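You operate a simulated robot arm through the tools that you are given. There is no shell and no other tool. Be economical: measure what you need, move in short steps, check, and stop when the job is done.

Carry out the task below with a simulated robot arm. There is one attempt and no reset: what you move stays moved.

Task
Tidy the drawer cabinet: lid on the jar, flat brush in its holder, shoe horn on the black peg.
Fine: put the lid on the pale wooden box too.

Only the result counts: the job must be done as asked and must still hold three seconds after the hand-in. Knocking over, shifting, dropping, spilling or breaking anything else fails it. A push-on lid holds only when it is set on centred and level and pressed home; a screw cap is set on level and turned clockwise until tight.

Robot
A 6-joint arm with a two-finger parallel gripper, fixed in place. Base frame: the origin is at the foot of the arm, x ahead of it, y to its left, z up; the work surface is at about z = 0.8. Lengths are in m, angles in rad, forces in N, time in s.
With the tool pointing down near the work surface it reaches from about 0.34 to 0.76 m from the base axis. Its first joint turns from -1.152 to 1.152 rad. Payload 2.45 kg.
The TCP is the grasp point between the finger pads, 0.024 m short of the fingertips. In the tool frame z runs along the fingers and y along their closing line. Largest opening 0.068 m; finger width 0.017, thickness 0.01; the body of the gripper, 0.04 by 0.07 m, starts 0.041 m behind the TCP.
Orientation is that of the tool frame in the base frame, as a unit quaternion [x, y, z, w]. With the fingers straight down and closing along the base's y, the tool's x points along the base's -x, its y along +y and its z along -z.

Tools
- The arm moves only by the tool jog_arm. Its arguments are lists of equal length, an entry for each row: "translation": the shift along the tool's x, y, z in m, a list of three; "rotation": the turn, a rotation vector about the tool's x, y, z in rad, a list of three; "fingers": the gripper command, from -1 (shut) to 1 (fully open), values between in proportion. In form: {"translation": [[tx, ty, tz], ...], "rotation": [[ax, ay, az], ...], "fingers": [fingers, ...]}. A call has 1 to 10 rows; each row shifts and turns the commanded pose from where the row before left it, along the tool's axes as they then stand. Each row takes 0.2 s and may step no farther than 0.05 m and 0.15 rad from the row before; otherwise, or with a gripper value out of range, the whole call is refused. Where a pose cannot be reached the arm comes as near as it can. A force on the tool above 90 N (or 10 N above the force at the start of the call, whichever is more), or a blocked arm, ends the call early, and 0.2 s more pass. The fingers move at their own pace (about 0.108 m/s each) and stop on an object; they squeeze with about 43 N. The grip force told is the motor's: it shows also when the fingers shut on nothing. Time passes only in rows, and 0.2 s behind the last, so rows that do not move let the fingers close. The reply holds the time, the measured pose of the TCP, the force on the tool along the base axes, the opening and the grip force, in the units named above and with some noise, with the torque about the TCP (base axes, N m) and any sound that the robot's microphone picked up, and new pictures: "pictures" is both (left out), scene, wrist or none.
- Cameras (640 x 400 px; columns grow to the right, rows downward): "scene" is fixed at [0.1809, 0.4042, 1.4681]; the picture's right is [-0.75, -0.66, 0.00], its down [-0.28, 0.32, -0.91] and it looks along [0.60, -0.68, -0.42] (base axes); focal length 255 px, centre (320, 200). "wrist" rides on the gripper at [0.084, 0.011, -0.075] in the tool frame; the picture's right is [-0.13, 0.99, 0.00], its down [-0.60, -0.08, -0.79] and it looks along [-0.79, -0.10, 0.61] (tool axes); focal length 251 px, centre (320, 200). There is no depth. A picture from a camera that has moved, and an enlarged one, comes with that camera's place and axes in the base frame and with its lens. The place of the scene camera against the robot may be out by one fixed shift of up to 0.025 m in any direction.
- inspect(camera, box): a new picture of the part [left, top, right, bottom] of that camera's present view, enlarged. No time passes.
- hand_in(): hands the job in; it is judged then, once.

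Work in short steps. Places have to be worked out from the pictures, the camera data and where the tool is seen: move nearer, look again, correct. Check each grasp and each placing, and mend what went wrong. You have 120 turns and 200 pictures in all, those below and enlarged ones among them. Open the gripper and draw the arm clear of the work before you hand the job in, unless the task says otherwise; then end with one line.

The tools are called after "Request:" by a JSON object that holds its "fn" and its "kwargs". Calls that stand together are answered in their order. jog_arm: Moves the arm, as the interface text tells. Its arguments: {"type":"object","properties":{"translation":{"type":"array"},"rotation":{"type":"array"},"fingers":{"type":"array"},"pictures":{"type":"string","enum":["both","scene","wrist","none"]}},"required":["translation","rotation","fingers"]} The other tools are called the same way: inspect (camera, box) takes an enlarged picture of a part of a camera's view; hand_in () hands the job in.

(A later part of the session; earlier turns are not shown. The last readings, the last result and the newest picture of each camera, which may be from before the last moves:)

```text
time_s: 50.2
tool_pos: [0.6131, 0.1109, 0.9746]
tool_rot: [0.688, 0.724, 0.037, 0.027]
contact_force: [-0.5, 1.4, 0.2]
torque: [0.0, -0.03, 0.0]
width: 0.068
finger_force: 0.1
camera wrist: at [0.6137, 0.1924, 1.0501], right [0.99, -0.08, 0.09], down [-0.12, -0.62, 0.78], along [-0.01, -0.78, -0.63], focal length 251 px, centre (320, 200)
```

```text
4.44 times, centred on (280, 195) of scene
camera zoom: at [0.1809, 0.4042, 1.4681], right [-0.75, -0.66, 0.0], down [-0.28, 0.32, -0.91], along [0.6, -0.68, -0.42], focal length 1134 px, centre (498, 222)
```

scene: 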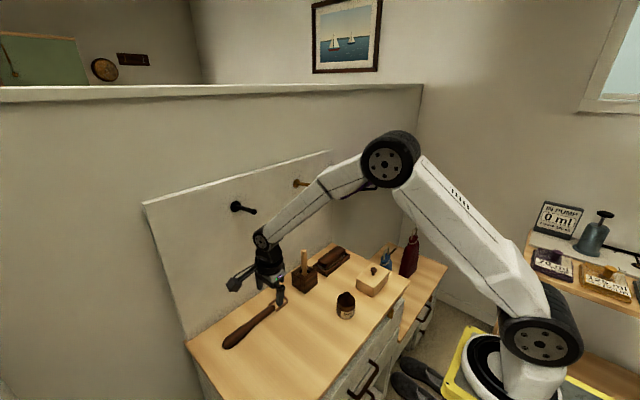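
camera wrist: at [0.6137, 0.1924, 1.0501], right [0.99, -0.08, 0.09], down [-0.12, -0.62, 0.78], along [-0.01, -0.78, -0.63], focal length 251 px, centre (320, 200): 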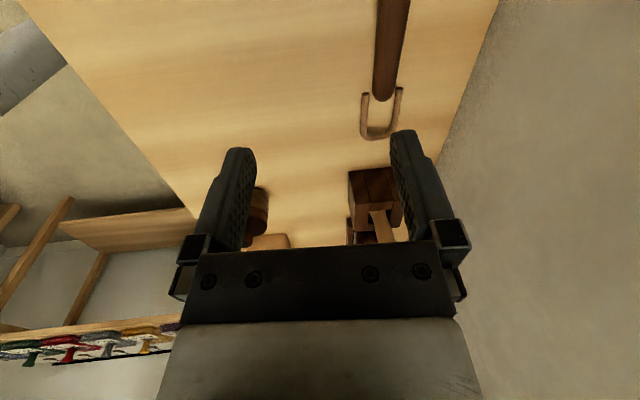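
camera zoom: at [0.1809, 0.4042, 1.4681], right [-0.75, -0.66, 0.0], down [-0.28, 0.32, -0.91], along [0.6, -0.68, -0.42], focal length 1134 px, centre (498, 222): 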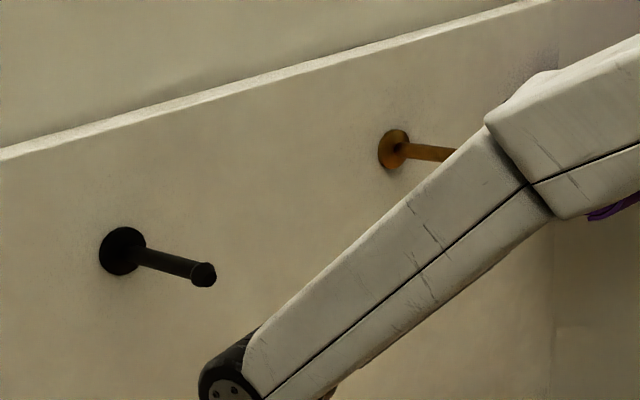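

The peg is intact and everything is clear. I re-level the tool, descend at x≈0.61 so the wrist passes below the peg, and then approach the horn.

Request:
{"fn": "jog_arm", "kwargs": {"translation": [[0, 0, 0], [0, 0, 0.04], [0, 0, 0.04], [0, 0, 0.02], [0, 0, 0]], "rotation": [[0.091, -0.013, 0], [0, 0, 0], [0, 0, 0], [0, 0, 0], [0, 0, 0]], "fingers": [1, 1, 1, 1, 1]}}

```text
time_s: 51.4
tool_pos: [0.6147, 0.1101, 0.8742]
tool_rot: [0.689, 0.725, 0.0, 0.0]
contact_force: [1.0, 0.9, -0.2]
torque: [-0.02, 0.02, 0.0]
width: 0.0678
finger_force: 0.0
camera wrist: at [0.6201, 0.1936, 0.9481], right [1.0, -0.08, 0.0], down [-0.05, -0.61, 0.79], along [-0.06, -0.79, -0.61], focal length 251 px, centre (320, 200)
```

scene: 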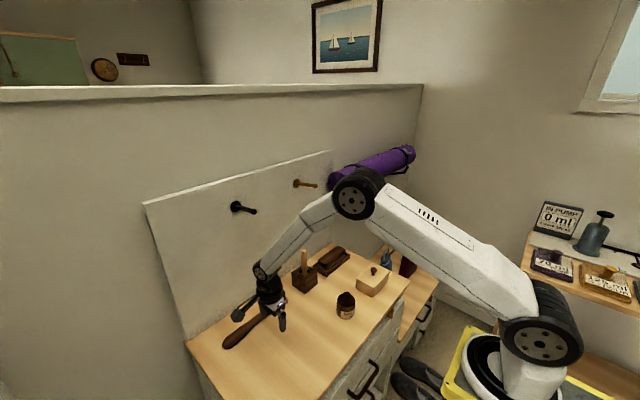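
wrist: 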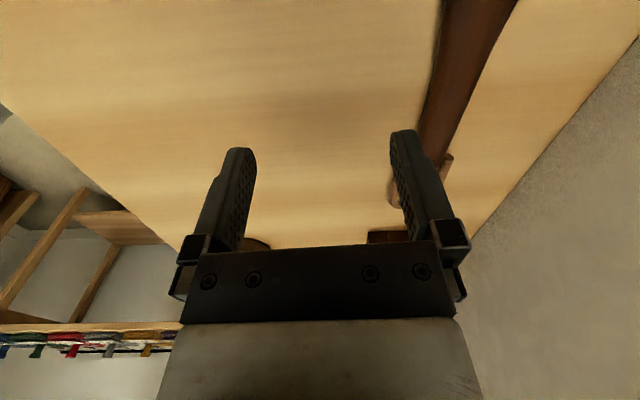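

The wrist is now low enough. I move over the handle.

Request:
{"fn": "jog_arm", "kwargs": {"translation": [[0, 0.035, 0], [0, 0.0345, 0], [0, 0, 0]], "rotation": [[0, 0, 0], [0, 0, 0], [0, 0, 0]], "fingers": [1, 1, 1]}}

Request:
{"fn": "inspect", "kwargs": {"camera": "wrist", "box": [200, 0, 440, 200]}}

Request:
{"fn": "inspect", "kwargs": {"camera": "scene", "box": [210, 270, 310, 350]}}

```text
time_s: 52.2
tool_pos: [0.6818, 0.1153, 0.8737]
tool_rot: [0.689, 0.725, -0.001, 0.001]
contact_force: [0.3, 0.2, 0.3]
torque: [0.02, -0.01, 0.02]
width: 0.0677
finger_force: 0.1
camera wrist: at [0.6902, 0.1979, 0.9482], right [1.0, -0.08, 0.0], down [-0.05, -0.61, 0.79], along [-0.06, -0.79, -0.61], focal length 251 px, centre (320, 200)
```

scene: 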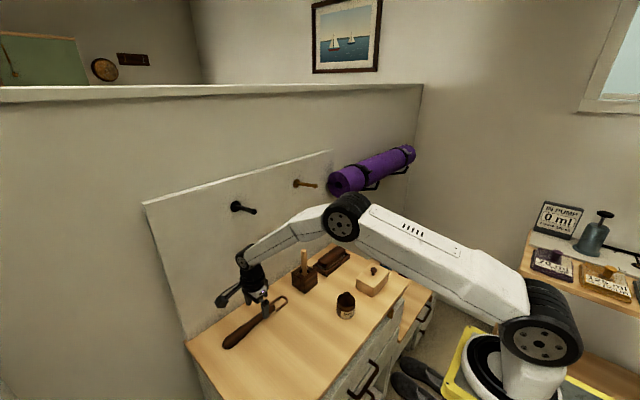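
wrist: 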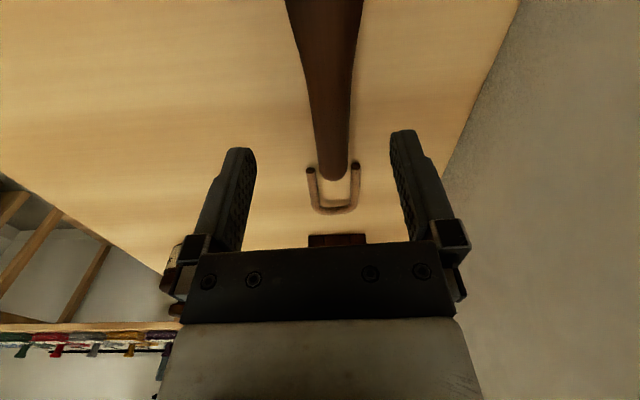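

```text
2.00 times, centred on (320, 100) of wrist
camera zoom: at [0.6902, 0.1979, 0.9482], right [1.0, -0.08, 0.0], down [-0.05, -0.61, 0.79], along [-0.06, -0.79, -0.61], focal length 503 px, centre (320, 400)
```

zoom: 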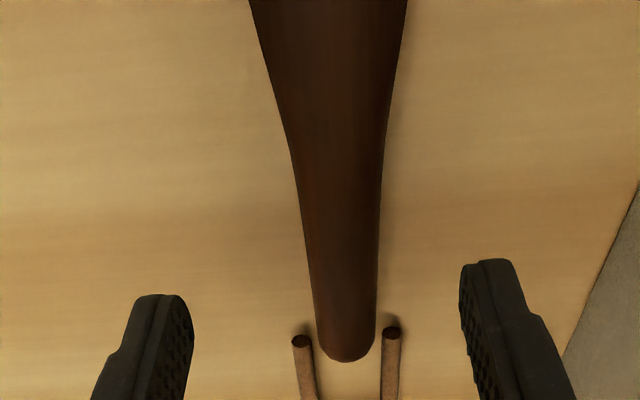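

```text
5.00 times, centred on (260, 310) of scene
camera zoom: at [0.1809, 0.4042, 1.4681], right [-0.75, -0.66, 0.0], down [-0.28, 0.32, -0.91], along [0.6, -0.68, -0.42], focal length 1276 px, centre (620, -350)
```

zoom: 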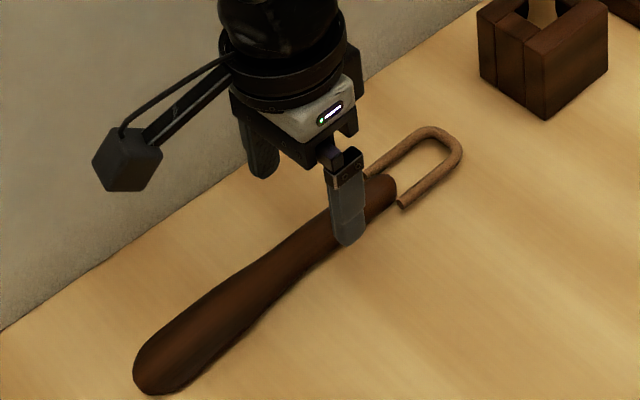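

The handle centre is about 6 mm to +x of the finger centre and nearly along y. I nudge, lower with tips near the table, and grip.

Request:
{"fn": "jog_arm", "kwargs": {"translation": [[0, 0.006, 0], [0, 0, 0.02], [0, 0, 0]], "rotation": [[0, 0, 0.035], [0, 0, 0], [0, 0, 0]], "fingers": [1, 1, 1], "pictures": "none"}}

Request:
{"fn": "inspect", "kwargs": {"camera": "wrist", "box": [200, 0, 440, 240]}}

Request:
{"fn": "inspect", "kwargs": {"camera": "scene", "box": [240, 280, 300, 330]}}

```text
time_s: 53.0
tool_pos: [0.689, 0.1163, 0.8539]
tool_rot: [0.701, 0.714, -0.001, 0.001]
contact_force: [-0.1, 0.7, 0.5]
torque: [0.02, -0.01, -0.04]
width: 0.0678
finger_force: 0.0
```

```text
1.67 times, centred on (320, 120) of wrist
camera zoom: at [0.6992, 0.1983, 0.9278], right [0.99, -0.11, 0.0], down [-0.07, -0.6, 0.79], along [-0.09, -0.79, -0.61], focal length 419 px, centre (320, 333)
```

zoom: 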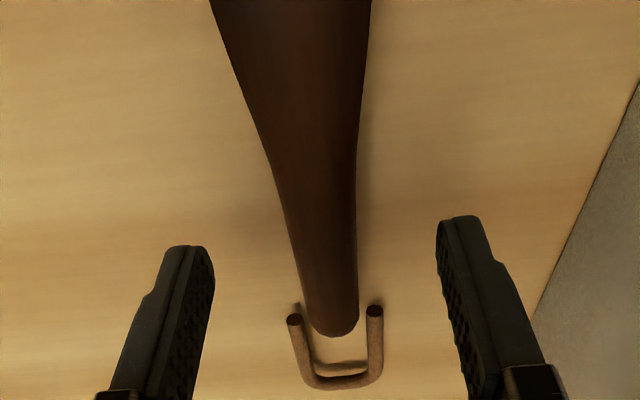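

```text
8.00 times, centred on (270, 305) of scene
camera zoom: at [0.1809, 0.4042, 1.4681], right [-0.75, -0.66, 0.0], down [-0.28, 0.32, -0.91], along [0.6, -0.68, -0.42], focal length 2042 px, centre (720, -640)
```

zoom: 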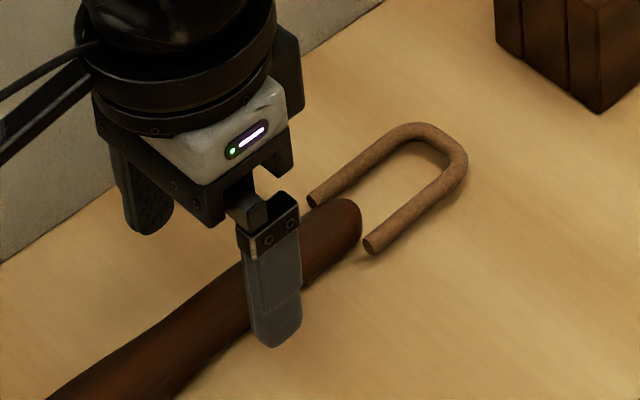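

Centred now. I descend to tips ≈0.805 and close.

Request:
{"fn": "jog_arm", "kwargs": {"translation": [[0, 0, 0.015], [0, 0, 0.009], [0, 0, 0], [0, 0, 0], [0, 0, 0], [0, 0, 0]], "rotation": [[0, 0, 0], [0, 0, 0], [0, 0, 0], [0, 0, 0], [0, 0, 0], [0, 0, 0]], "fingers": [1, 1, 1, -1, -1, -1], "pictures": "wrist"}}

Request:
{"fn": "inspect", "kwargs": {"camera": "scene", "box": [240, 280, 300, 330]}}

```text
time_s: 54.4
tool_pos: [0.6879, 0.1145, 0.8293]
tool_rot: [0.701, 0.713, 0.0, 0.0]
contact_force: [-0.4, 0.3, -0.2]
torque: [-0.03, -0.01, -0.01]
width: 0.0287
finger_force: 43.4
camera wrist: at [0.6988, 0.198, 0.9039], right [0.99, -0.11, 0.0], down [-0.07, -0.6, 0.79], along [-0.09, -0.79, -0.61], focal length 251 px, centre (320, 200)
```

wrist: 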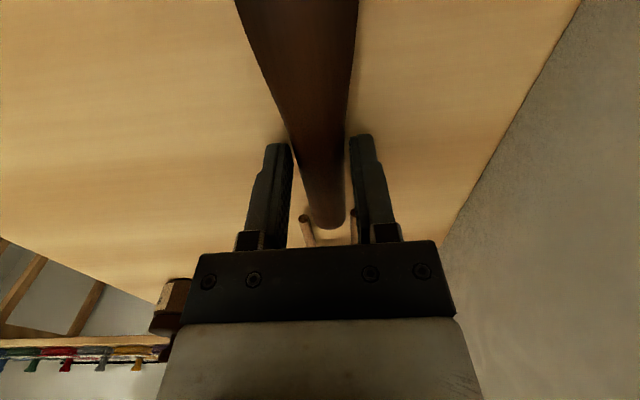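

```text
8.00 times, centred on (270, 305) of scene
camera zoom: at [0.1809, 0.4042, 1.4681], right [-0.75, -0.66, 0.0], down [-0.28, 0.32, -0.91], along [0.6, -0.68, -0.42], focal length 2042 px, centre (720, -640)
```

zoom: 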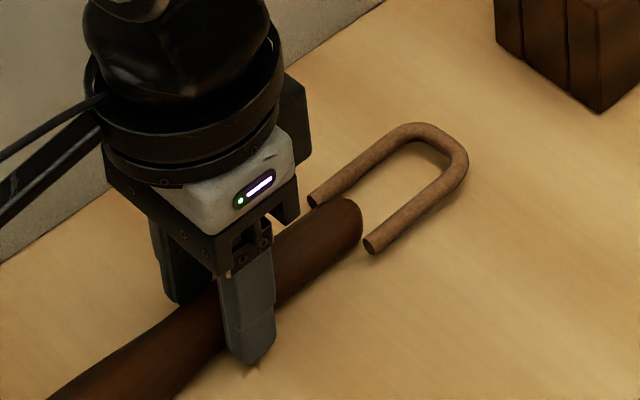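

Gripped at 0.0287. I lift a little and retreat in -x below peg height, verifying that the loop comes along.

Request:
{"fn": "jog_arm", "kwargs": {"translation": [[0, 0, -0.03], [0, 0, -0.03], [0, -0.04, 0], [0, -0.045, 0], [0, -0.045, 0], [0, -0.045, 0], [0, 0, -0.045], [0, 0, -0.045], [0, 0, -0.045], [0, 0, 0]], "rotation": [[0, 0, 0], [0, 0, 0], [0, 0, 0], [0, 0, 0], [0, 0, 0], [0, 0, 0], [0, 0, 0], [0, 0, 0], [0, 0, 0], [0, 0, 0]], "fingers": [-1, -1, -1, -1, -1, -1, -1, -1, -1, -1]}}

Request:
{"fn": "inspect", "kwargs": {"camera": "scene", "box": [240, 200, 360, 300]}}

```text
time_s: 56.6
tool_pos: [0.5141, 0.112, 1.0253]
tool_rot: [0.701, 0.713, -0.001, 0.0]
contact_force: [0.2, 0.4, -1.0]
torque: [-0.02, 0.04, 0.05]
width: 0.0288
finger_force: 42.8
camera wrist: at [0.5243, 0.1955, 1.0997], right [0.99, -0.11, 0.0], down [-0.07, -0.6, 0.79], along [-0.09, -0.79, -0.61], focal length 251 px, centre (320, 200)
```

scene: 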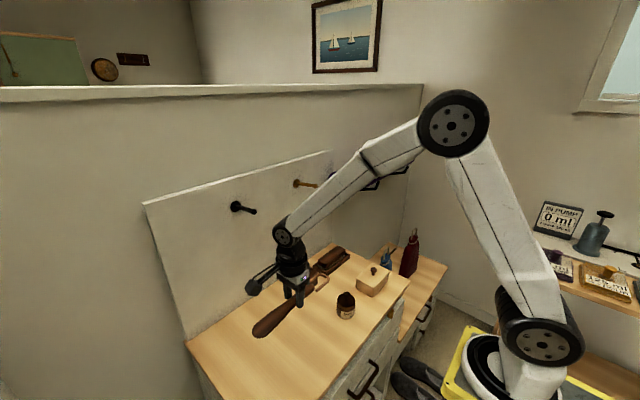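
wrist: 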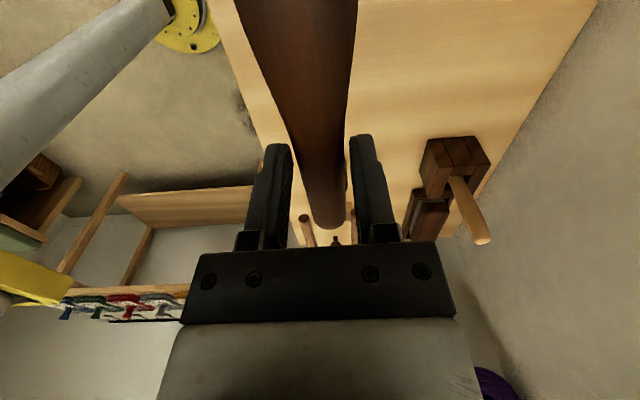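

```text
4.00 times, centred on (300, 250) of scene
camera zoom: at [0.1809, 0.4042, 1.4681], right [-0.75, -0.66, 0.0], down [-0.28, 0.32, -0.91], along [0.6, -0.68, -0.42], focal length 1021 px, centre (400, 0)
```

zoom: 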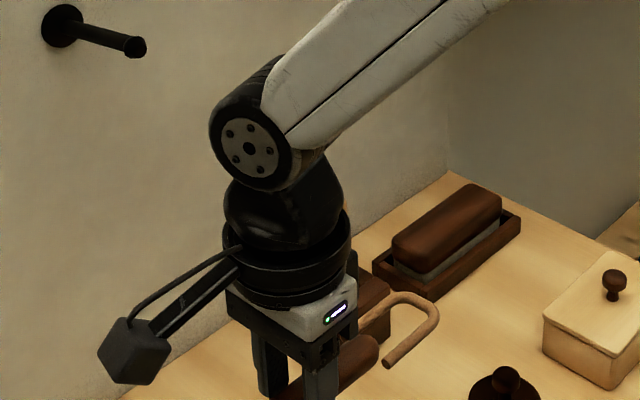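

The horn came up with its loop. I yaw back to the standard heading so the loop points to +x.

Request:
{"fn": "jog_arm", "kwargs": {"translation": [[0, 0, -0.02], [0, 0, -0.02], [0, 0, 0], [0, 0, 0], [0, 0, 0], [0, 0, 0], [0, 0, 0], [0, 0, 0], [0, 0, 0], [0, 0, 0]], "rotation": [[0, 0, -0.145], [0, 0, -0.145], [0, 0, -0.145], [0, 0, -0.145], [0, 0, -0.145], [0, 0, -0.145], [0, 0, -0.145], [0, 0, -0.145], [0, 0, -0.145], [0, 0, -0.145]], "fingers": [-1, -1, -1, -1, -1, -1, -1, -1, -1, -1], "pictures": "none"}}

Request:
{"fn": "jog_arm", "kwargs": {"translation": [[0, 0, 0], [0, 0, 0], [0, 0, 0], [0, 0, 0], [0, 0, 0], [0, 0, 0], [0, 0, 0]], "rotation": [[0, 0, -0.103], [0, -0.14, 0], [0, -0.14, 0], [0, -0.14, 0], [0, -0.14, 0], [0, -0.14, 0], [0, -0.14, 0]], "fingers": [-1, -1, -1, -1, -1, -1, -1]}}

```text
time_s: 58.8
tool_pos: [0.5143, 0.1126, 1.0653]
tool_rot: [0.049, 0.999, -0.001, -0.001]
contact_force: [0.6, -0.2, -0.4]
torque: [-0.02, 0.02, -0.02]
width: 0.0286
finger_force: 42.8
```

```text
time_s: 60.4
tool_pos: [0.5064, 0.1039, 1.0582]
tool_rot: [0.077, 0.932, -0.003, 0.355]
contact_force: [1.0, 0.8, 0.5]
torque: [-0.01, 0.05, -0.04]
width: 0.0289
finger_force: 42.7
out of reach, approached as far as the arm can: row 6
camera wrist: at [0.3969, 0.1299, 1.0589], right [0.24, 0.96, 0.13], down [-0.09, -0.11, 0.99], along [0.97, -0.25, 0.06], focal length 251 px, centre (320, 200)
```

scene: 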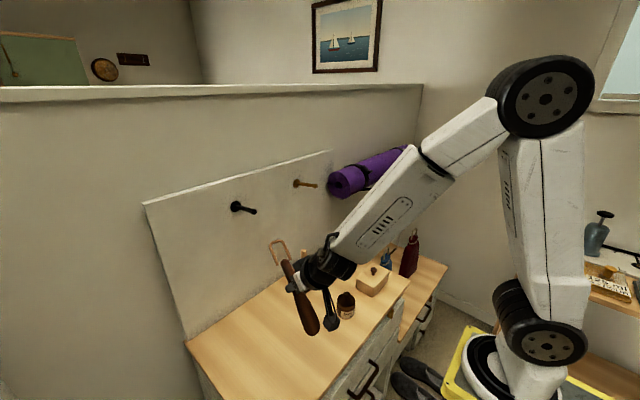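
wrist: 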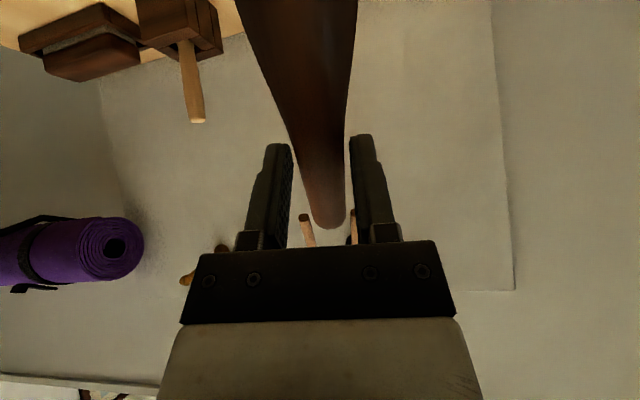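

Too cramped there: the pose went out of reach. I raise and move slightly forward before finishing the pitch.

Request:
{"fn": "jog_arm", "kwargs": {"translation": [[-0.0298, 0.0022, -0.0337], [-0.0298, 0.0022, -0.0337], [-0.0298, 0.0022, -0.0337], [-0.0295, 0.0058, 0.0264], [0, 0, 0]], "rotation": [[0, 0, 0], [0, 0, 0], [0, 0, 0], [0, 0, 0], [0, 0, 0]], "fingers": [-1, -1, -1, -1, -1], "pictures": "scene"}}

```text
time_s: 61.6
tool_pos: [0.5461, 0.125, 1.2012]
tool_rot: [0.003, 0.925, -0.008, 0.38]
contact_force: [-0.9, -0.6, -0.4]
torque: [-0.02, 0.01, 0.02]
width: 0.0287
finger_force: 43.1
```

scene: 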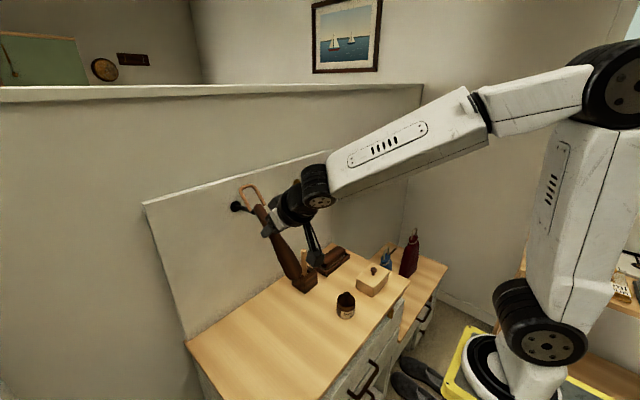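

Orientation is now clean with 0.78 rad pitched. I finish pitching to horizontal.

Request:
{"fn": "jog_arm", "kwargs": {"translation": [[0, 0, 0], [0, 0, 0], [0, 0, 0], [0, 0, 0], [0, 0, 0], [0, 0, 0], [0, 0, 0]], "rotation": [[0, -0.132, 0], [0, -0.132, 0], [0, -0.132, 0], [0, -0.132, 0], [0, -0.132, 0], [0, -0.131, 0], [0, 0, 0]], "fingers": [-1, -1, -1, -1, -1, -1, -1]}}

Request:
{"fn": "inspect", "kwargs": {"camera": "scene", "box": [200, 130, 360, 290]}}

```text
time_s: 63.2
tool_pos: [0.5457, 0.1263, 1.202]
tool_rot: [-0.001, 0.707, -0.009, 0.707]
contact_force: [0.1, -0.5, 0.2]
torque: [-0.01, 0.03, 0.0]
width: 0.0288
finger_force: 42.9
camera wrist: at [0.4715, 0.1349, 1.1165], right [0.01, 0.99, 0.12], down [-0.79, -0.06, 0.6], along [0.61, -0.1, 0.79], focal length 251 px, centre (320, 200)
```

scene: 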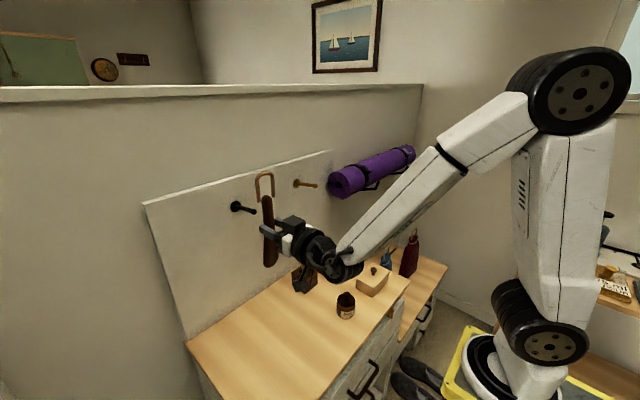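
wrist: 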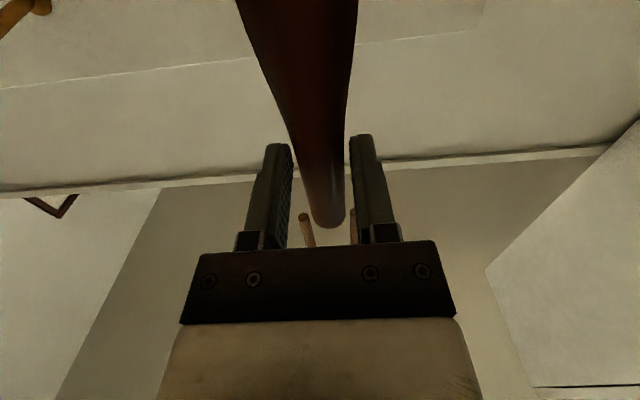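

```text
2.50 times, centred on (280, 210) of scene
camera zoom: at [0.1809, 0.4042, 1.4681], right [-0.75, -0.66, 0.0], down [-0.28, 0.32, -0.91], along [0.6, -0.68, -0.42], focal length 638 px, centre (420, 175)
```

zoom: 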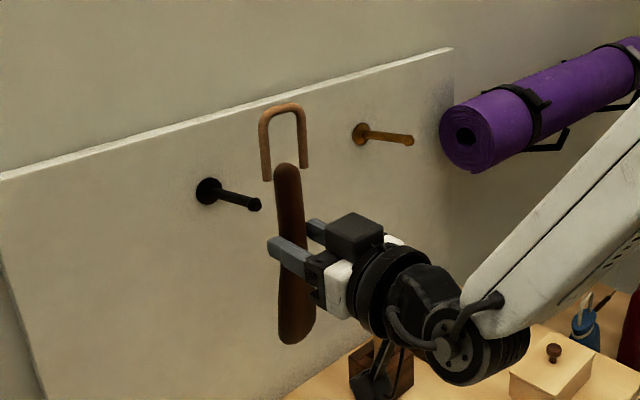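

The horn is vertical with the loop up. I put the peg tip at ≈(0.695,0.079,1.165), with its base on the wall at z≈1.153, and the loop centre at ≈TCP +0.09 up, +0.02 forward. I move in front of the peg.

Request:
{"fn": "jog_arm", "kwargs": {"translation": [[0, 0, 0.04], [0, 0, 0.035], [0, -0.0455, 0], [0.04, 0, 0], [0.045, 0, 0], [0.04, 0, 0], [0, 0, 0]], "rotation": [[0, 0, 0], [0, 0, 0], [0, 0, 0], [0, 0, 0], [0, 0, 0], [0, 0, 0], [0, 0, 0]], "fingers": [-1, -1, -1, -1, -1, -1, -1]}}

Request:
{"fn": "inspect", "kwargs": {"camera": "scene", "box": [210, 160, 310, 240]}}

```text
time_s: 64.8
tool_pos: [0.625, 0.085, 1.0857]
tool_rot: [-0.009, 0.708, -0.018, 0.705]
contact_force: [0.0, -1.0, -1.3]
torque: [0.04, 0.0, -0.01]
width: 0.0286
finger_force: 42.5
out of reach, approached as far as the arm can: row 6
camera wrist: at [0.5507, 0.0927, 1.0012], right [0.01, 1.0, 0.09], down [-0.79, -0.05, 0.61], along [0.61, -0.08, 0.79], focal length 251 px, centre (320, 200)
```

scene: 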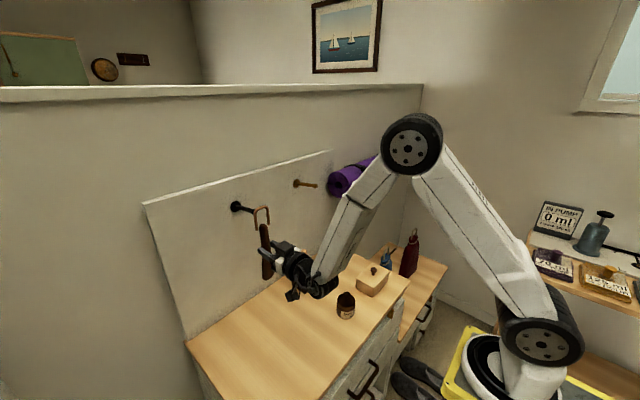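
wrist: 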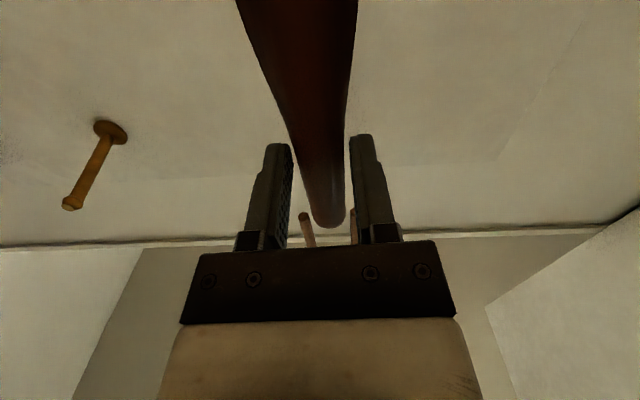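

```text
5.00 times, centred on (260, 200) of scene
camera zoom: at [0.1809, 0.4042, 1.4681], right [-0.75, -0.66, 0.0], down [-0.28, 0.32, -0.91], along [0.6, -0.68, -0.42], focal length 1276 px, centre (620, 200)
```

zoom: 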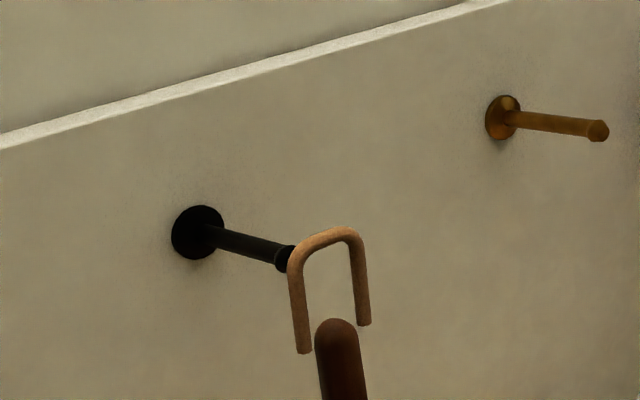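

The opening height already matches the peg; the reach limit caused a small roll and y offset. I raise the command slightly so the pose is reachable, fix the roll, and re-look.

Request:
{"fn": "jog_arm", "kwargs": {"translation": [[-0.011, 0, 0.005], [0, 0, 0]], "rotation": [[0, 0, 0.012], [0, 0, 0]], "fingers": [-1, -1], "pictures": "none"}}

Request:
{"fn": "inspect", "kwargs": {"camera": "scene", "box": [220, 170, 300, 230]}}

```text
time_s: 65.4
tool_pos: [0.6351, 0.0863, 1.1045]
tool_rot: [-0.005, 0.708, -0.011, 0.706]
contact_force: [-0.9, -0.1, 0.0]
torque: [-0.03, 0.02, 0.02]
width: 0.0288
finger_force: 42.6
out of reach, approached as far as the arm can: row 1
```

```text
6.67 times, centred on (260, 200) of scene
camera zoom: at [0.1809, 0.4042, 1.4681], right [-0.75, -0.66, 0.0], down [-0.28, 0.32, -0.91], along [0.6, -0.68, -0.42], focal length 1702 px, centre (720, 200)
```

zoom: 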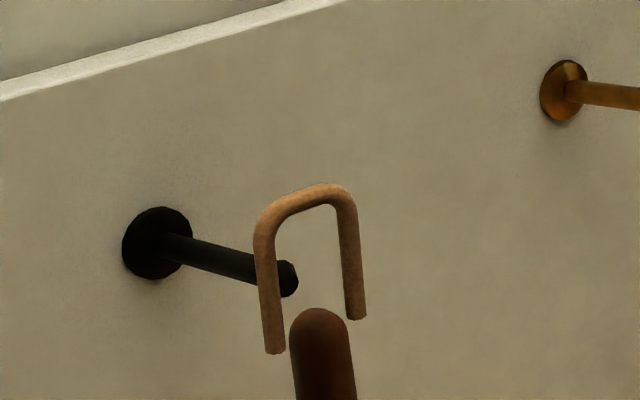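

The loop is still in front of the tip and too high/left (+y). I correct roll, shift y -0.010, lower 0.02 and go forward 0.02, then compare again.

Request:
{"fn": "jog_arm", "kwargs": {"translation": [[0, -0.005, 0.01], [0.01, -0.005, 0.01], [0.01, 0, 0], [0, 0, 0]], "rotation": [[0, 0, 0.022], [0, 0, 0], [0, 0, 0], [0, 0, 0]], "fingers": [-1, -1, -1, -1], "pictures": "none"}}

Request:
{"fn": "inspect", "kwargs": {"camera": "scene", "box": [220, 170, 300, 230]}}

```text
time_s: 66.4
tool_pos: [0.6715, 0.0935, 1.1093]
tool_rot: [0.004, 0.707, -0.005, 0.707]
contact_force: [-14.7, -1.3, 3.3]
torque: [0.03, -1.0, -0.26]
width: 0.0285
finger_force: 42.7
out of reach, approached as far as the arm can: row 1, 2, 3
```

```text
6.67 times, centred on (260, 200) of scene
camera zoom: at [0.1803, 0.4042, 1.4682], right [-0.75, -0.66, 0.0], down [-0.28, 0.32, -0.91], along [0.6, -0.68, -0.42], focal length 1702 px, centre (720, 200)
```

zoom: 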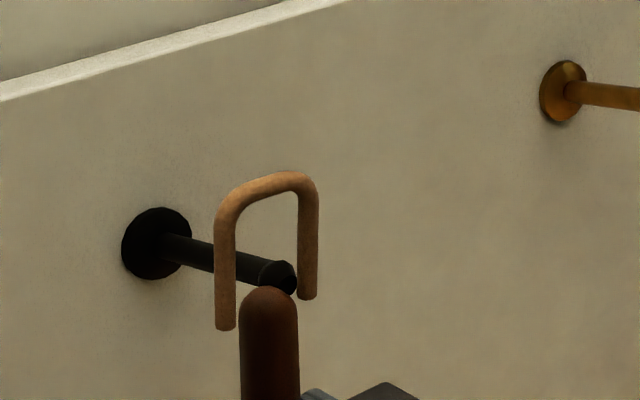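

The arm hits a wrist limit when horizontal at this height, and the handle end is lightly touching the peg tip. I back away, then pitch the tool down about 0.3 rad, which is reachable, since the loop opening can pass the peg tilted.

Request:
{"fn": "jog_arm", "kwargs": {"translation": [[0, 0, -0.04], [0, 0, -0.03], [0, 0, 0], [0, 0, 0], [0, 0, 0]], "rotation": [[0, 0, 0], [0, 0, 0], [0, 0.15, 0], [0, 0.15, 0], [0, 0, 0]], "fingers": [-1, -1, -1, -1, -1], "pictures": "scene"}}

Request:
{"fn": "inspect", "kwargs": {"camera": "scene", "box": [220, 160, 340, 260]}}

```text
time_s: 67.6
tool_pos: [0.6058, 0.1083, 1.1181]
tool_rot: [0.01, 0.806, 0.006, 0.592]
contact_force: [0.6, 0.3, -0.6]
torque: [-0.01, 0.01, -0.02]
width: 0.0285
finger_force: 43.0
out of reach, approached as far as the arm can: row 1, 2
```

scene: 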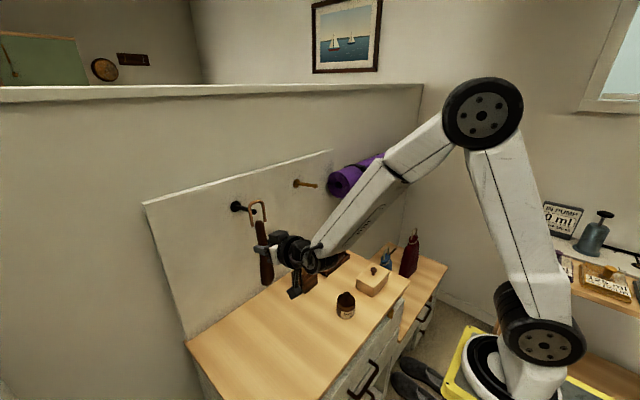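

```text
4.00 times, centred on (280, 210) of scene
camera zoom: at [0.1809, 0.4042, 1.4681], right [-0.75, -0.66, 0.0], down [-0.28, 0.32, -0.91], along [0.6, -0.68, -0.42], focal length 1021 px, centre (480, 160)
```

zoom: 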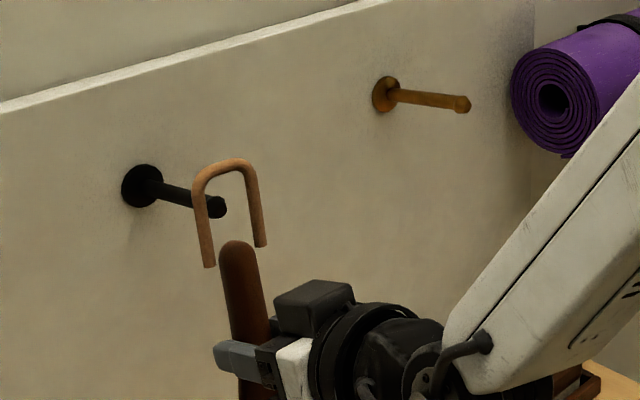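

The pose is reachable now. I correct roll and shift the loop down and in -y to line up with the peg.

Request:
{"fn": "jog_arm", "kwargs": {"translation": [[0.013, -0.0142, 0.0042], [0.013, -0.0142, 0.0042], [0, 0, 0]], "rotation": [[0, 0, 0], [0, 0, -0.022], [0, 0, 0]], "fingers": [-1, -1, -1], "pictures": "none"}}

Request:
{"fn": "inspect", "kwargs": {"camera": "scene", "box": [220, 170, 300, 230]}}

```text
time_s: 68.4
tool_pos: [0.6075, 0.0815, 1.0889]
tool_rot: [0.001, 0.806, 0.0, 0.592]
contact_force: [-0.4, 0.1, -0.1]
torque: [-0.04, 0.02, 0.0]
width: 0.0286
finger_force: 43.4
```

```text
6.67 times, centred on (260, 200) of scene
camera zoom: at [0.1809, 0.4042, 1.4681], right [-0.75, -0.66, 0.0], down [-0.28, 0.32, -0.91], along [0.6, -0.68, -0.42], focal length 1702 px, centre (720, 200)
```

zoom: 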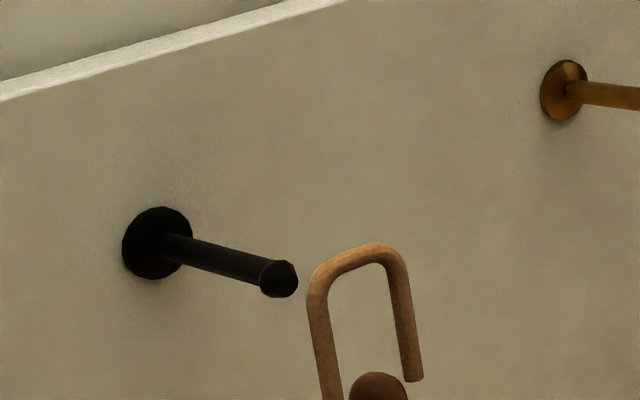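

Well aligned now. I advance in +x about 35 mm so the loop reaches the tip plane and check.

Request:
{"fn": "jog_arm", "kwargs": {"translation": [[-0.0072, 0.001, 0.0185], [-0.0052, 0, 0.015], [0, 0, 0]], "rotation": [[0, 0, 0], [0, 0, 0], [0, 0, 0]], "fingers": [-1, -1, -1], "pictures": "none"}}

Request:
{"fn": "inspect", "kwargs": {"camera": "scene", "box": [220, 170, 300, 230]}}

```text
time_s: 69.2
tool_pos: [0.6439, 0.0814, 1.0913]
tool_rot: [0.001, 0.805, -0.001, 0.593]
contact_force: [0.3, -0.6, 0.3]
torque: [-0.02, -0.01, 0.02]
width: 0.0286
finger_force: 43.4
```

```text
6.67 times, centred on (260, 200) of scene
camera zoom: at [0.1809, 0.4042, 1.4681], right [-0.75, -0.66, 0.0], down [-0.28, 0.32, -0.91], along [0.6, -0.68, -0.42], focal length 1702 px, centre (720, 200)
```

zoom: 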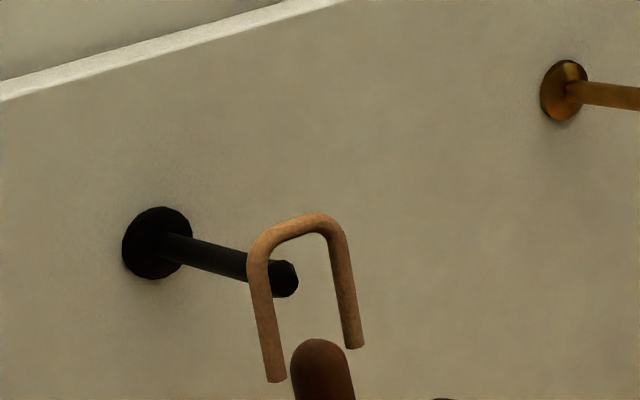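

The relation is consistent with a clean pass. I advance another 15 mm watching force.

Request:
{"fn": "jog_arm", "kwargs": {"translation": [[-0.0022, 0.0005, 0.0072], [-0.0022, 0, 0.0072], [0, 0, 0]], "rotation": [[0, 0, 0], [0, 0, 0], [0, 0, 0]], "fingers": [-1, -1, -1], "pictures": "none"}}

Request:
{"fn": "inspect", "kwargs": {"camera": "scene", "box": [230, 180, 290, 225]}}

```text
time_s: 70.0
tool_pos: [0.6576, 0.0816, 1.092]
tool_rot: [0.002, 0.805, -0.001, 0.593]
contact_force: [-0.2, 0.3, -0.7]
torque: [0.0, -0.01, 0.03]
width: 0.0285
finger_force: 42.9
```

```text
8.89 times, centred on (260, 202) of scene
camera zoom: at [0.1809, 0.4042, 1.4681], right [-0.75, -0.66, 0.0], down [-0.28, 0.32, -0.91], along [0.6, -0.68, -0.42], focal length 2269 px, centre (853, 178)
```

zoom: 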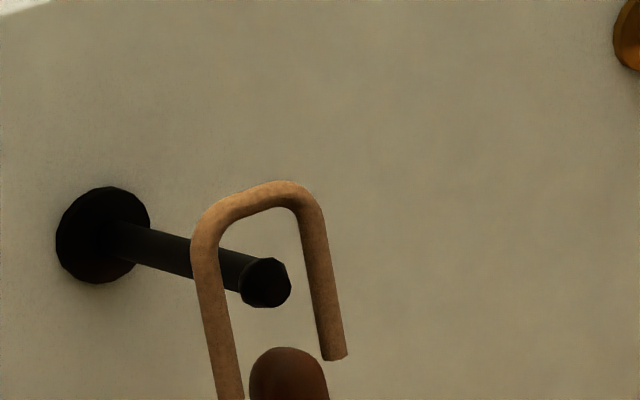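

The tip is centred in the opening with no contact. I continue inward.

Request:
{"fn": "jog_arm", "kwargs": {"translation": [[-0.003, 0, 0.0096], [-0.003, 0, 0.0096], [-0.003, 0, 0.0096], [0, 0, 0]], "rotation": [[0, 0, 0], [0, 0, 0], [0, 0, 0], [0, 0, 0]], "fingers": [-1, -1, -1, -1], "pictures": "none"}}

Request:
{"fn": "inspect", "kwargs": {"camera": "scene", "box": [220, 175, 300, 235]}}

```text
time_s: 71.0
tool_pos: [0.6877, 0.0818, 1.0912]
tool_rot: [0.001, 0.806, 0.0, 0.593]
contact_force: [-0.1, 0.1, -0.5]
torque: [0.01, 0.0, 0.01]
width: 0.0288
finger_force: 43.0
```

```text
6.67 times, centred on (260, 205) of scene
camera zoom: at [0.1809, 0.4042, 1.4681], right [-0.75, -0.66, 0.0], down [-0.28, 0.32, -0.91], along [0.6, -0.68, -0.42], focal length 1702 px, centre (720, 167)
```

zoom: 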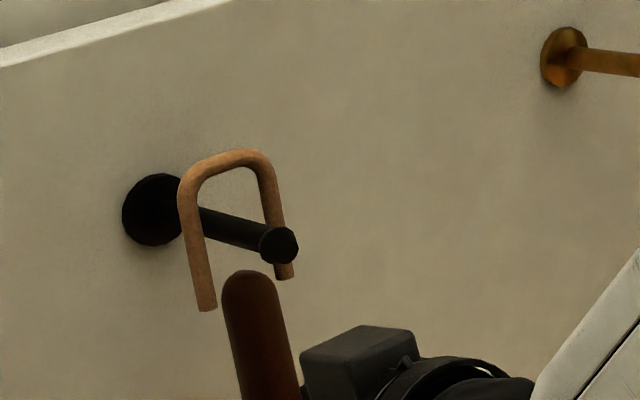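

The loop is threaded on the peg (peg tip in front of the leg). I reduce the tilt a bit while keeping the loop centred.

Request:
{"fn": "jog_arm", "kwargs": {"translation": [[0.0008, 0, 0.0043], [0.0007, 0, 0.0043], [0, 0, 0]], "rotation": [[0, -0.05, 0], [0, -0.05, 0], [0, 0, 0]], "fingers": [-1, -1, -1], "pictures": "none"}}

Request:
{"fn": "inspect", "kwargs": {"camera": "scene", "box": [220, 175, 300, 235]}}

```text
time_s: 71.8
tool_pos: [0.6961, 0.0833, 1.088]
tool_rot: [0.002, 0.775, -0.002, 0.632]
contact_force: [0.3, 0.1, -0.7]
torque: [0.01, 0.05, -0.01]
width: 0.0285
finger_force: 42.7
```

```text
6.67 times, centred on (260, 205) of scene
camera zoom: at [0.1809, 0.4042, 1.4681], right [-0.75, -0.66, 0.0], down [-0.28, 0.32, -0.91], along [0.6, -0.68, -0.42], focal length 1702 px, centre (720, 167)
```

zoom: 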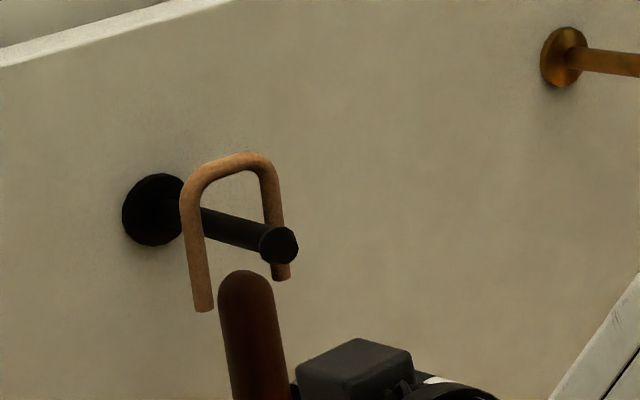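

That was reachable. I do another 0.1 rad the same way.

Request:
{"fn": "jog_arm", "kwargs": {"translation": [[0.0008, 0, 0.0043], [0.0008, 0, 0.0043], [0, 0, 0]], "rotation": [[0, -0.05, 0], [0, -0.05, 0], [0, 0, 0]], "fingers": [-1, -1, -1], "pictures": "none"}}

Request:
{"fn": "inspect", "kwargs": {"camera": "scene", "box": [220, 175, 300, 235]}}

```text
time_s: 72.6
tool_pos: [0.702, 0.0899, 1.0838]
tool_rot: [0.005, 0.743, -0.004, 0.67]
contact_force: [1.9, -3.2, -1.8]
torque: [0.34, 0.05, -0.04]
width: 0.0286
finger_force: 43.3
out of reach, approached as far as the arm can: row 1, 2
```

```text
6.67 times, centred on (260, 205) of scene
camera zoom: at [0.181, 0.4041, 1.4682], right [-0.75, -0.66, 0.0], down [-0.28, 0.32, -0.91], along [0.6, -0.68, -0.42], focal length 1702 px, centre (720, 167)
```

zoom: 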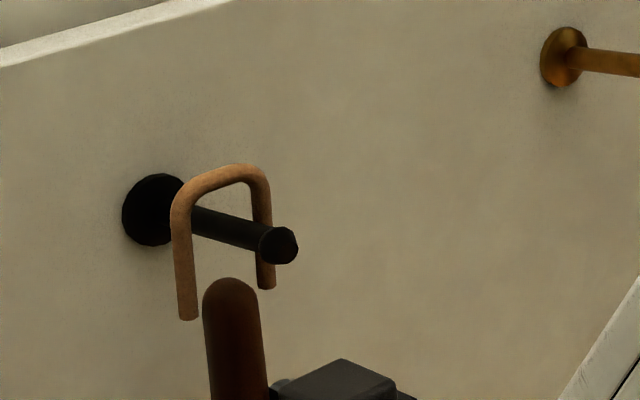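

Tilt is now small; there is a slight sideways touch. I lower the loop onto the peg gently.

Request:
{"fn": "jog_arm", "kwargs": {"translation": [[0, -0.004, 0], [0.005, 0, 0], [0.004, 0, 0], [0, 0, 0]], "rotation": [[0, 0.05, 0], [0, 0, 0], [0, 0, 0], [0, 0, 0]], "fingers": [-1, -1, -1, -1], "pictures": "none"}}

Request:
{"fn": "inspect", "kwargs": {"camera": "scene", "box": [220, 175, 300, 235]}}

```text
time_s: 73.6
tool_pos: [0.7006, 0.0871, 1.0762]
tool_rot: [0.003, 0.759, -0.004, 0.651]
contact_force: [0.5, -0.4, -0.9]
torque: [0.03, 0.0, 0.0]
width: 0.0284
finger_force: 43.1
```

```text
6.67 times, centred on (260, 205) of scene
camera zoom: at [0.1809, 0.4042, 1.4681], right [-0.75, -0.66, 0.0], down [-0.28, 0.32, -0.91], along [0.6, -0.68, -0.42], focal length 1702 px, centre (720, 167)
```

zoom: 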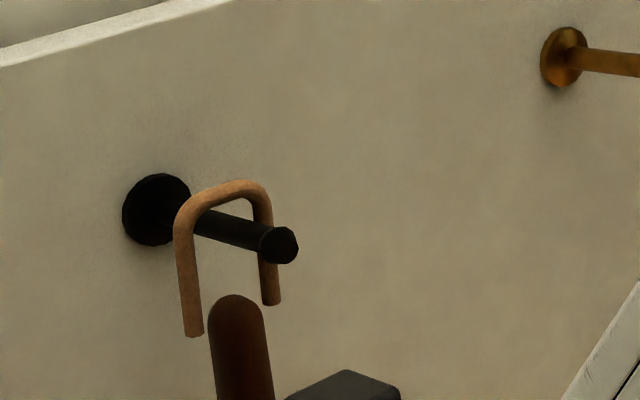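

Almost resting. I lower a few more millimetres until contact.

Request:
{"fn": "jog_arm", "kwargs": {"translation": [[0.003, 0, 0], [0.002, 0, 0], [0, 0, 0]], "rotation": [[0, 0, 0], [0, 0, 0], [0, 0, 0]], "fingers": [-1, -1, -1], "pictures": "none"}}

Request:
{"fn": "inspect", "kwargs": {"camera": "scene", "box": [220, 175, 300, 235]}}

```text
time_s: 74.4
tool_pos: [0.6999, 0.0887, 1.0716]
tool_rot: [0.003, 0.759, -0.003, 0.651]
contact_force: [-0.5, 0.3, -0.4]
torque: [0.03, 0.0, 0.04]
width: 0.0285
finger_force: 43.1
```

```text
6.67 times, centred on (260, 205) of scene
camera zoom: at [0.1809, 0.4042, 1.4681], right [-0.75, -0.66, 0.0], down [-0.28, 0.32, -0.91], along [0.6, -0.68, -0.42], focal length 1702 px, centre (720, 167)
```

zoom: 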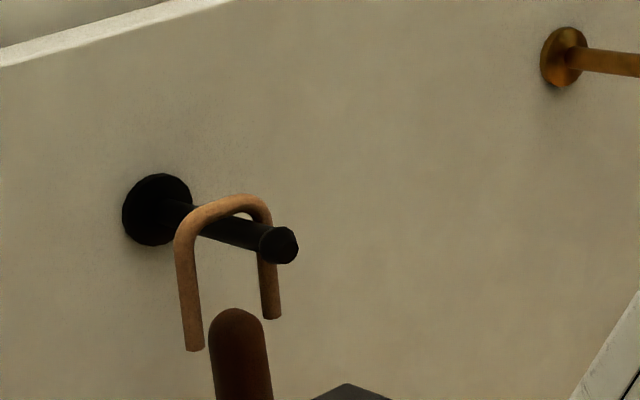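

Request:
{"fn": "jog_arm", "kwargs": {"translation": [[0.002, 0, 0], [0.002, 0, 0], [0, 0, 0]], "rotation": [[0, 0, 0], [0, 0, 0], [0, 0, 0]], "fingers": [-1, -1, -1], "pictures": "none"}}

Request:
{"fn": "inspect", "kwargs": {"camera": "scene", "box": [220, 175, 300, 235]}}

```text
time_s: 75.2
tool_pos: [0.6995, 0.0899, 1.0688]
tool_rot: [0.002, 0.759, -0.002, 0.652]
contact_force: [-0.3, -1.3, -1.0]
torque: [0.05, 0.02, 0.03]
width: 0.0285
finger_force: 43.0
out of reach, approached as far as the arm can: row 1
```

```text
6.67 times, centred on (260, 205) of scene
camera zoom: at [0.1809, 0.4042, 1.4681], right [-0.75, -0.66, 0.0], down [-0.28, 0.32, -0.91], along [0.6, -0.68, -0.42], focal length 1702 px, centre (720, 167)
```

zoom: 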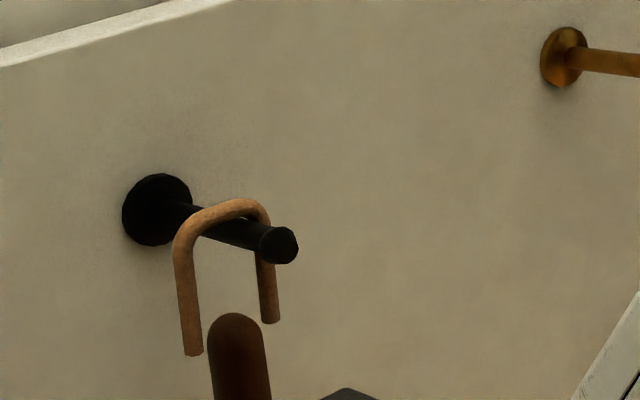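

The loop is practically resting over the peg. I open gently and let it settle.

Request:
{"fn": "jog_arm", "kwargs": {"translation": [[0, -0.003, 0], [0.001, 0, 0], [0, 0, 0], [0, 0, 0], [0, 0, 0], [0, 0, 0]], "rotation": [[0, 0.03, 0], [0, 0, 0], [0, 0, 0], [0, 0, 0], [0, 0, 0], [0, 0, 0]], "fingers": [-1, -1, 0.1, 0.1, 0.1, 0.1], "pictures": "scene"}}

Request:
{"fn": "inspect", "kwargs": {"camera": "scene", "box": [210, 170, 330, 270]}}

```text
time_s: 76.6
tool_pos: [0.6997, 0.0867, 1.0691]
tool_rot: [0.003, 0.769, -0.003, 0.639]
contact_force: [1.3, 0.6, -1.4]
torque: [0.03, -0.01, 0.0]
width: 0.0374
finger_force: 0.0
```

scene: 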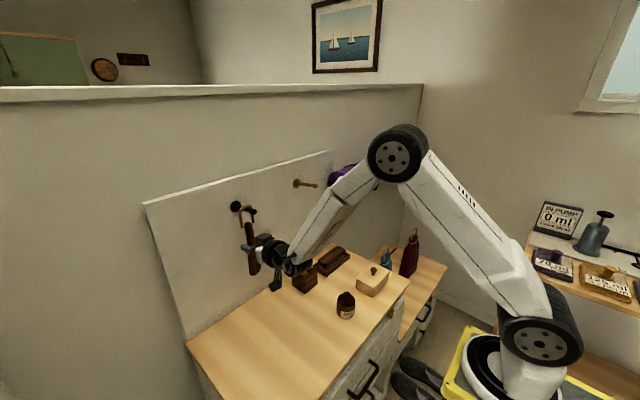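

```text
4.00 times, centred on (270, 220) of scene
camera zoom: at [0.1809, 0.4042, 1.4681], right [-0.75, -0.66, 0.0], down [-0.28, 0.32, -0.91], along [0.6, -0.68, -0.42], focal length 1021 px, centre (520, 120)
```

zoom: 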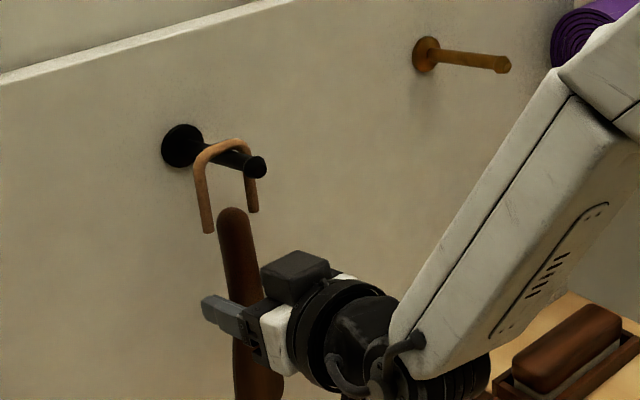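

The horn hangs. I open fully and retreat straight back.

Request:
{"fn": "jog_arm", "kwargs": {"translation": [[0, 0, 0], [0, 0, 0], [0.0, 0, -0.02], [0.004, 0, -0.03], [0.006, 0, -0.03], [0, 0, -0.03]], "rotation": [[0, 0, 0], [0, 0, 0], [0, 0.0, 0], [0, 0.05, 0], [0, 0.1, 0], [0, 0.1, 0]], "fingers": [1, 1, 1, 1, 1, 1], "pictures": "scene"}}

Request:
{"fn": "inspect", "kwargs": {"camera": "scene", "box": [210, 170, 330, 270]}}

```text
time_s: 78.0
tool_pos: [0.5891, 0.0861, 1.0848]
tool_rot: [0.001, 0.843, 0.0, 0.538]
contact_force: [-0.1, -0.5, -0.4]
torque: [0.0, -0.01, 0.0]
width: 0.0679
finger_force: 0.0
```

scene: 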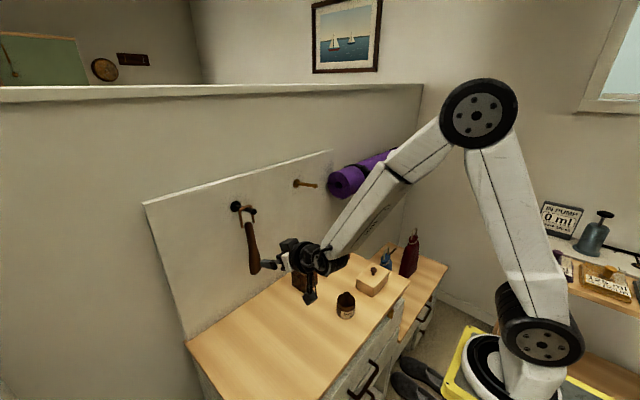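

```text
4.00 times, centred on (270, 220) of scene
camera zoom: at [0.1809, 0.4042, 1.4681], right [-0.75, -0.66, 0.0], down [-0.28, 0.32, -0.91], along [0.6, -0.68, -0.42], focal length 1021 px, centre (520, 120)
```

zoom: 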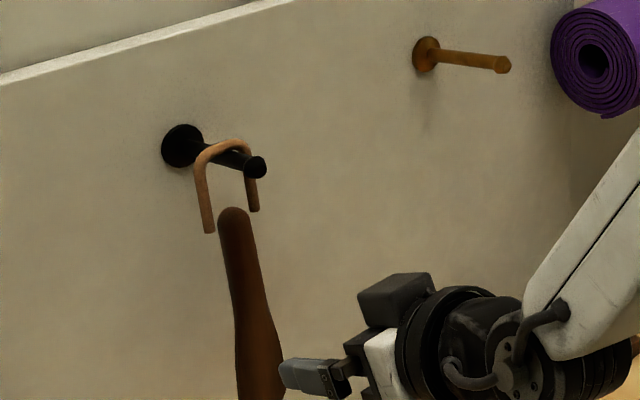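

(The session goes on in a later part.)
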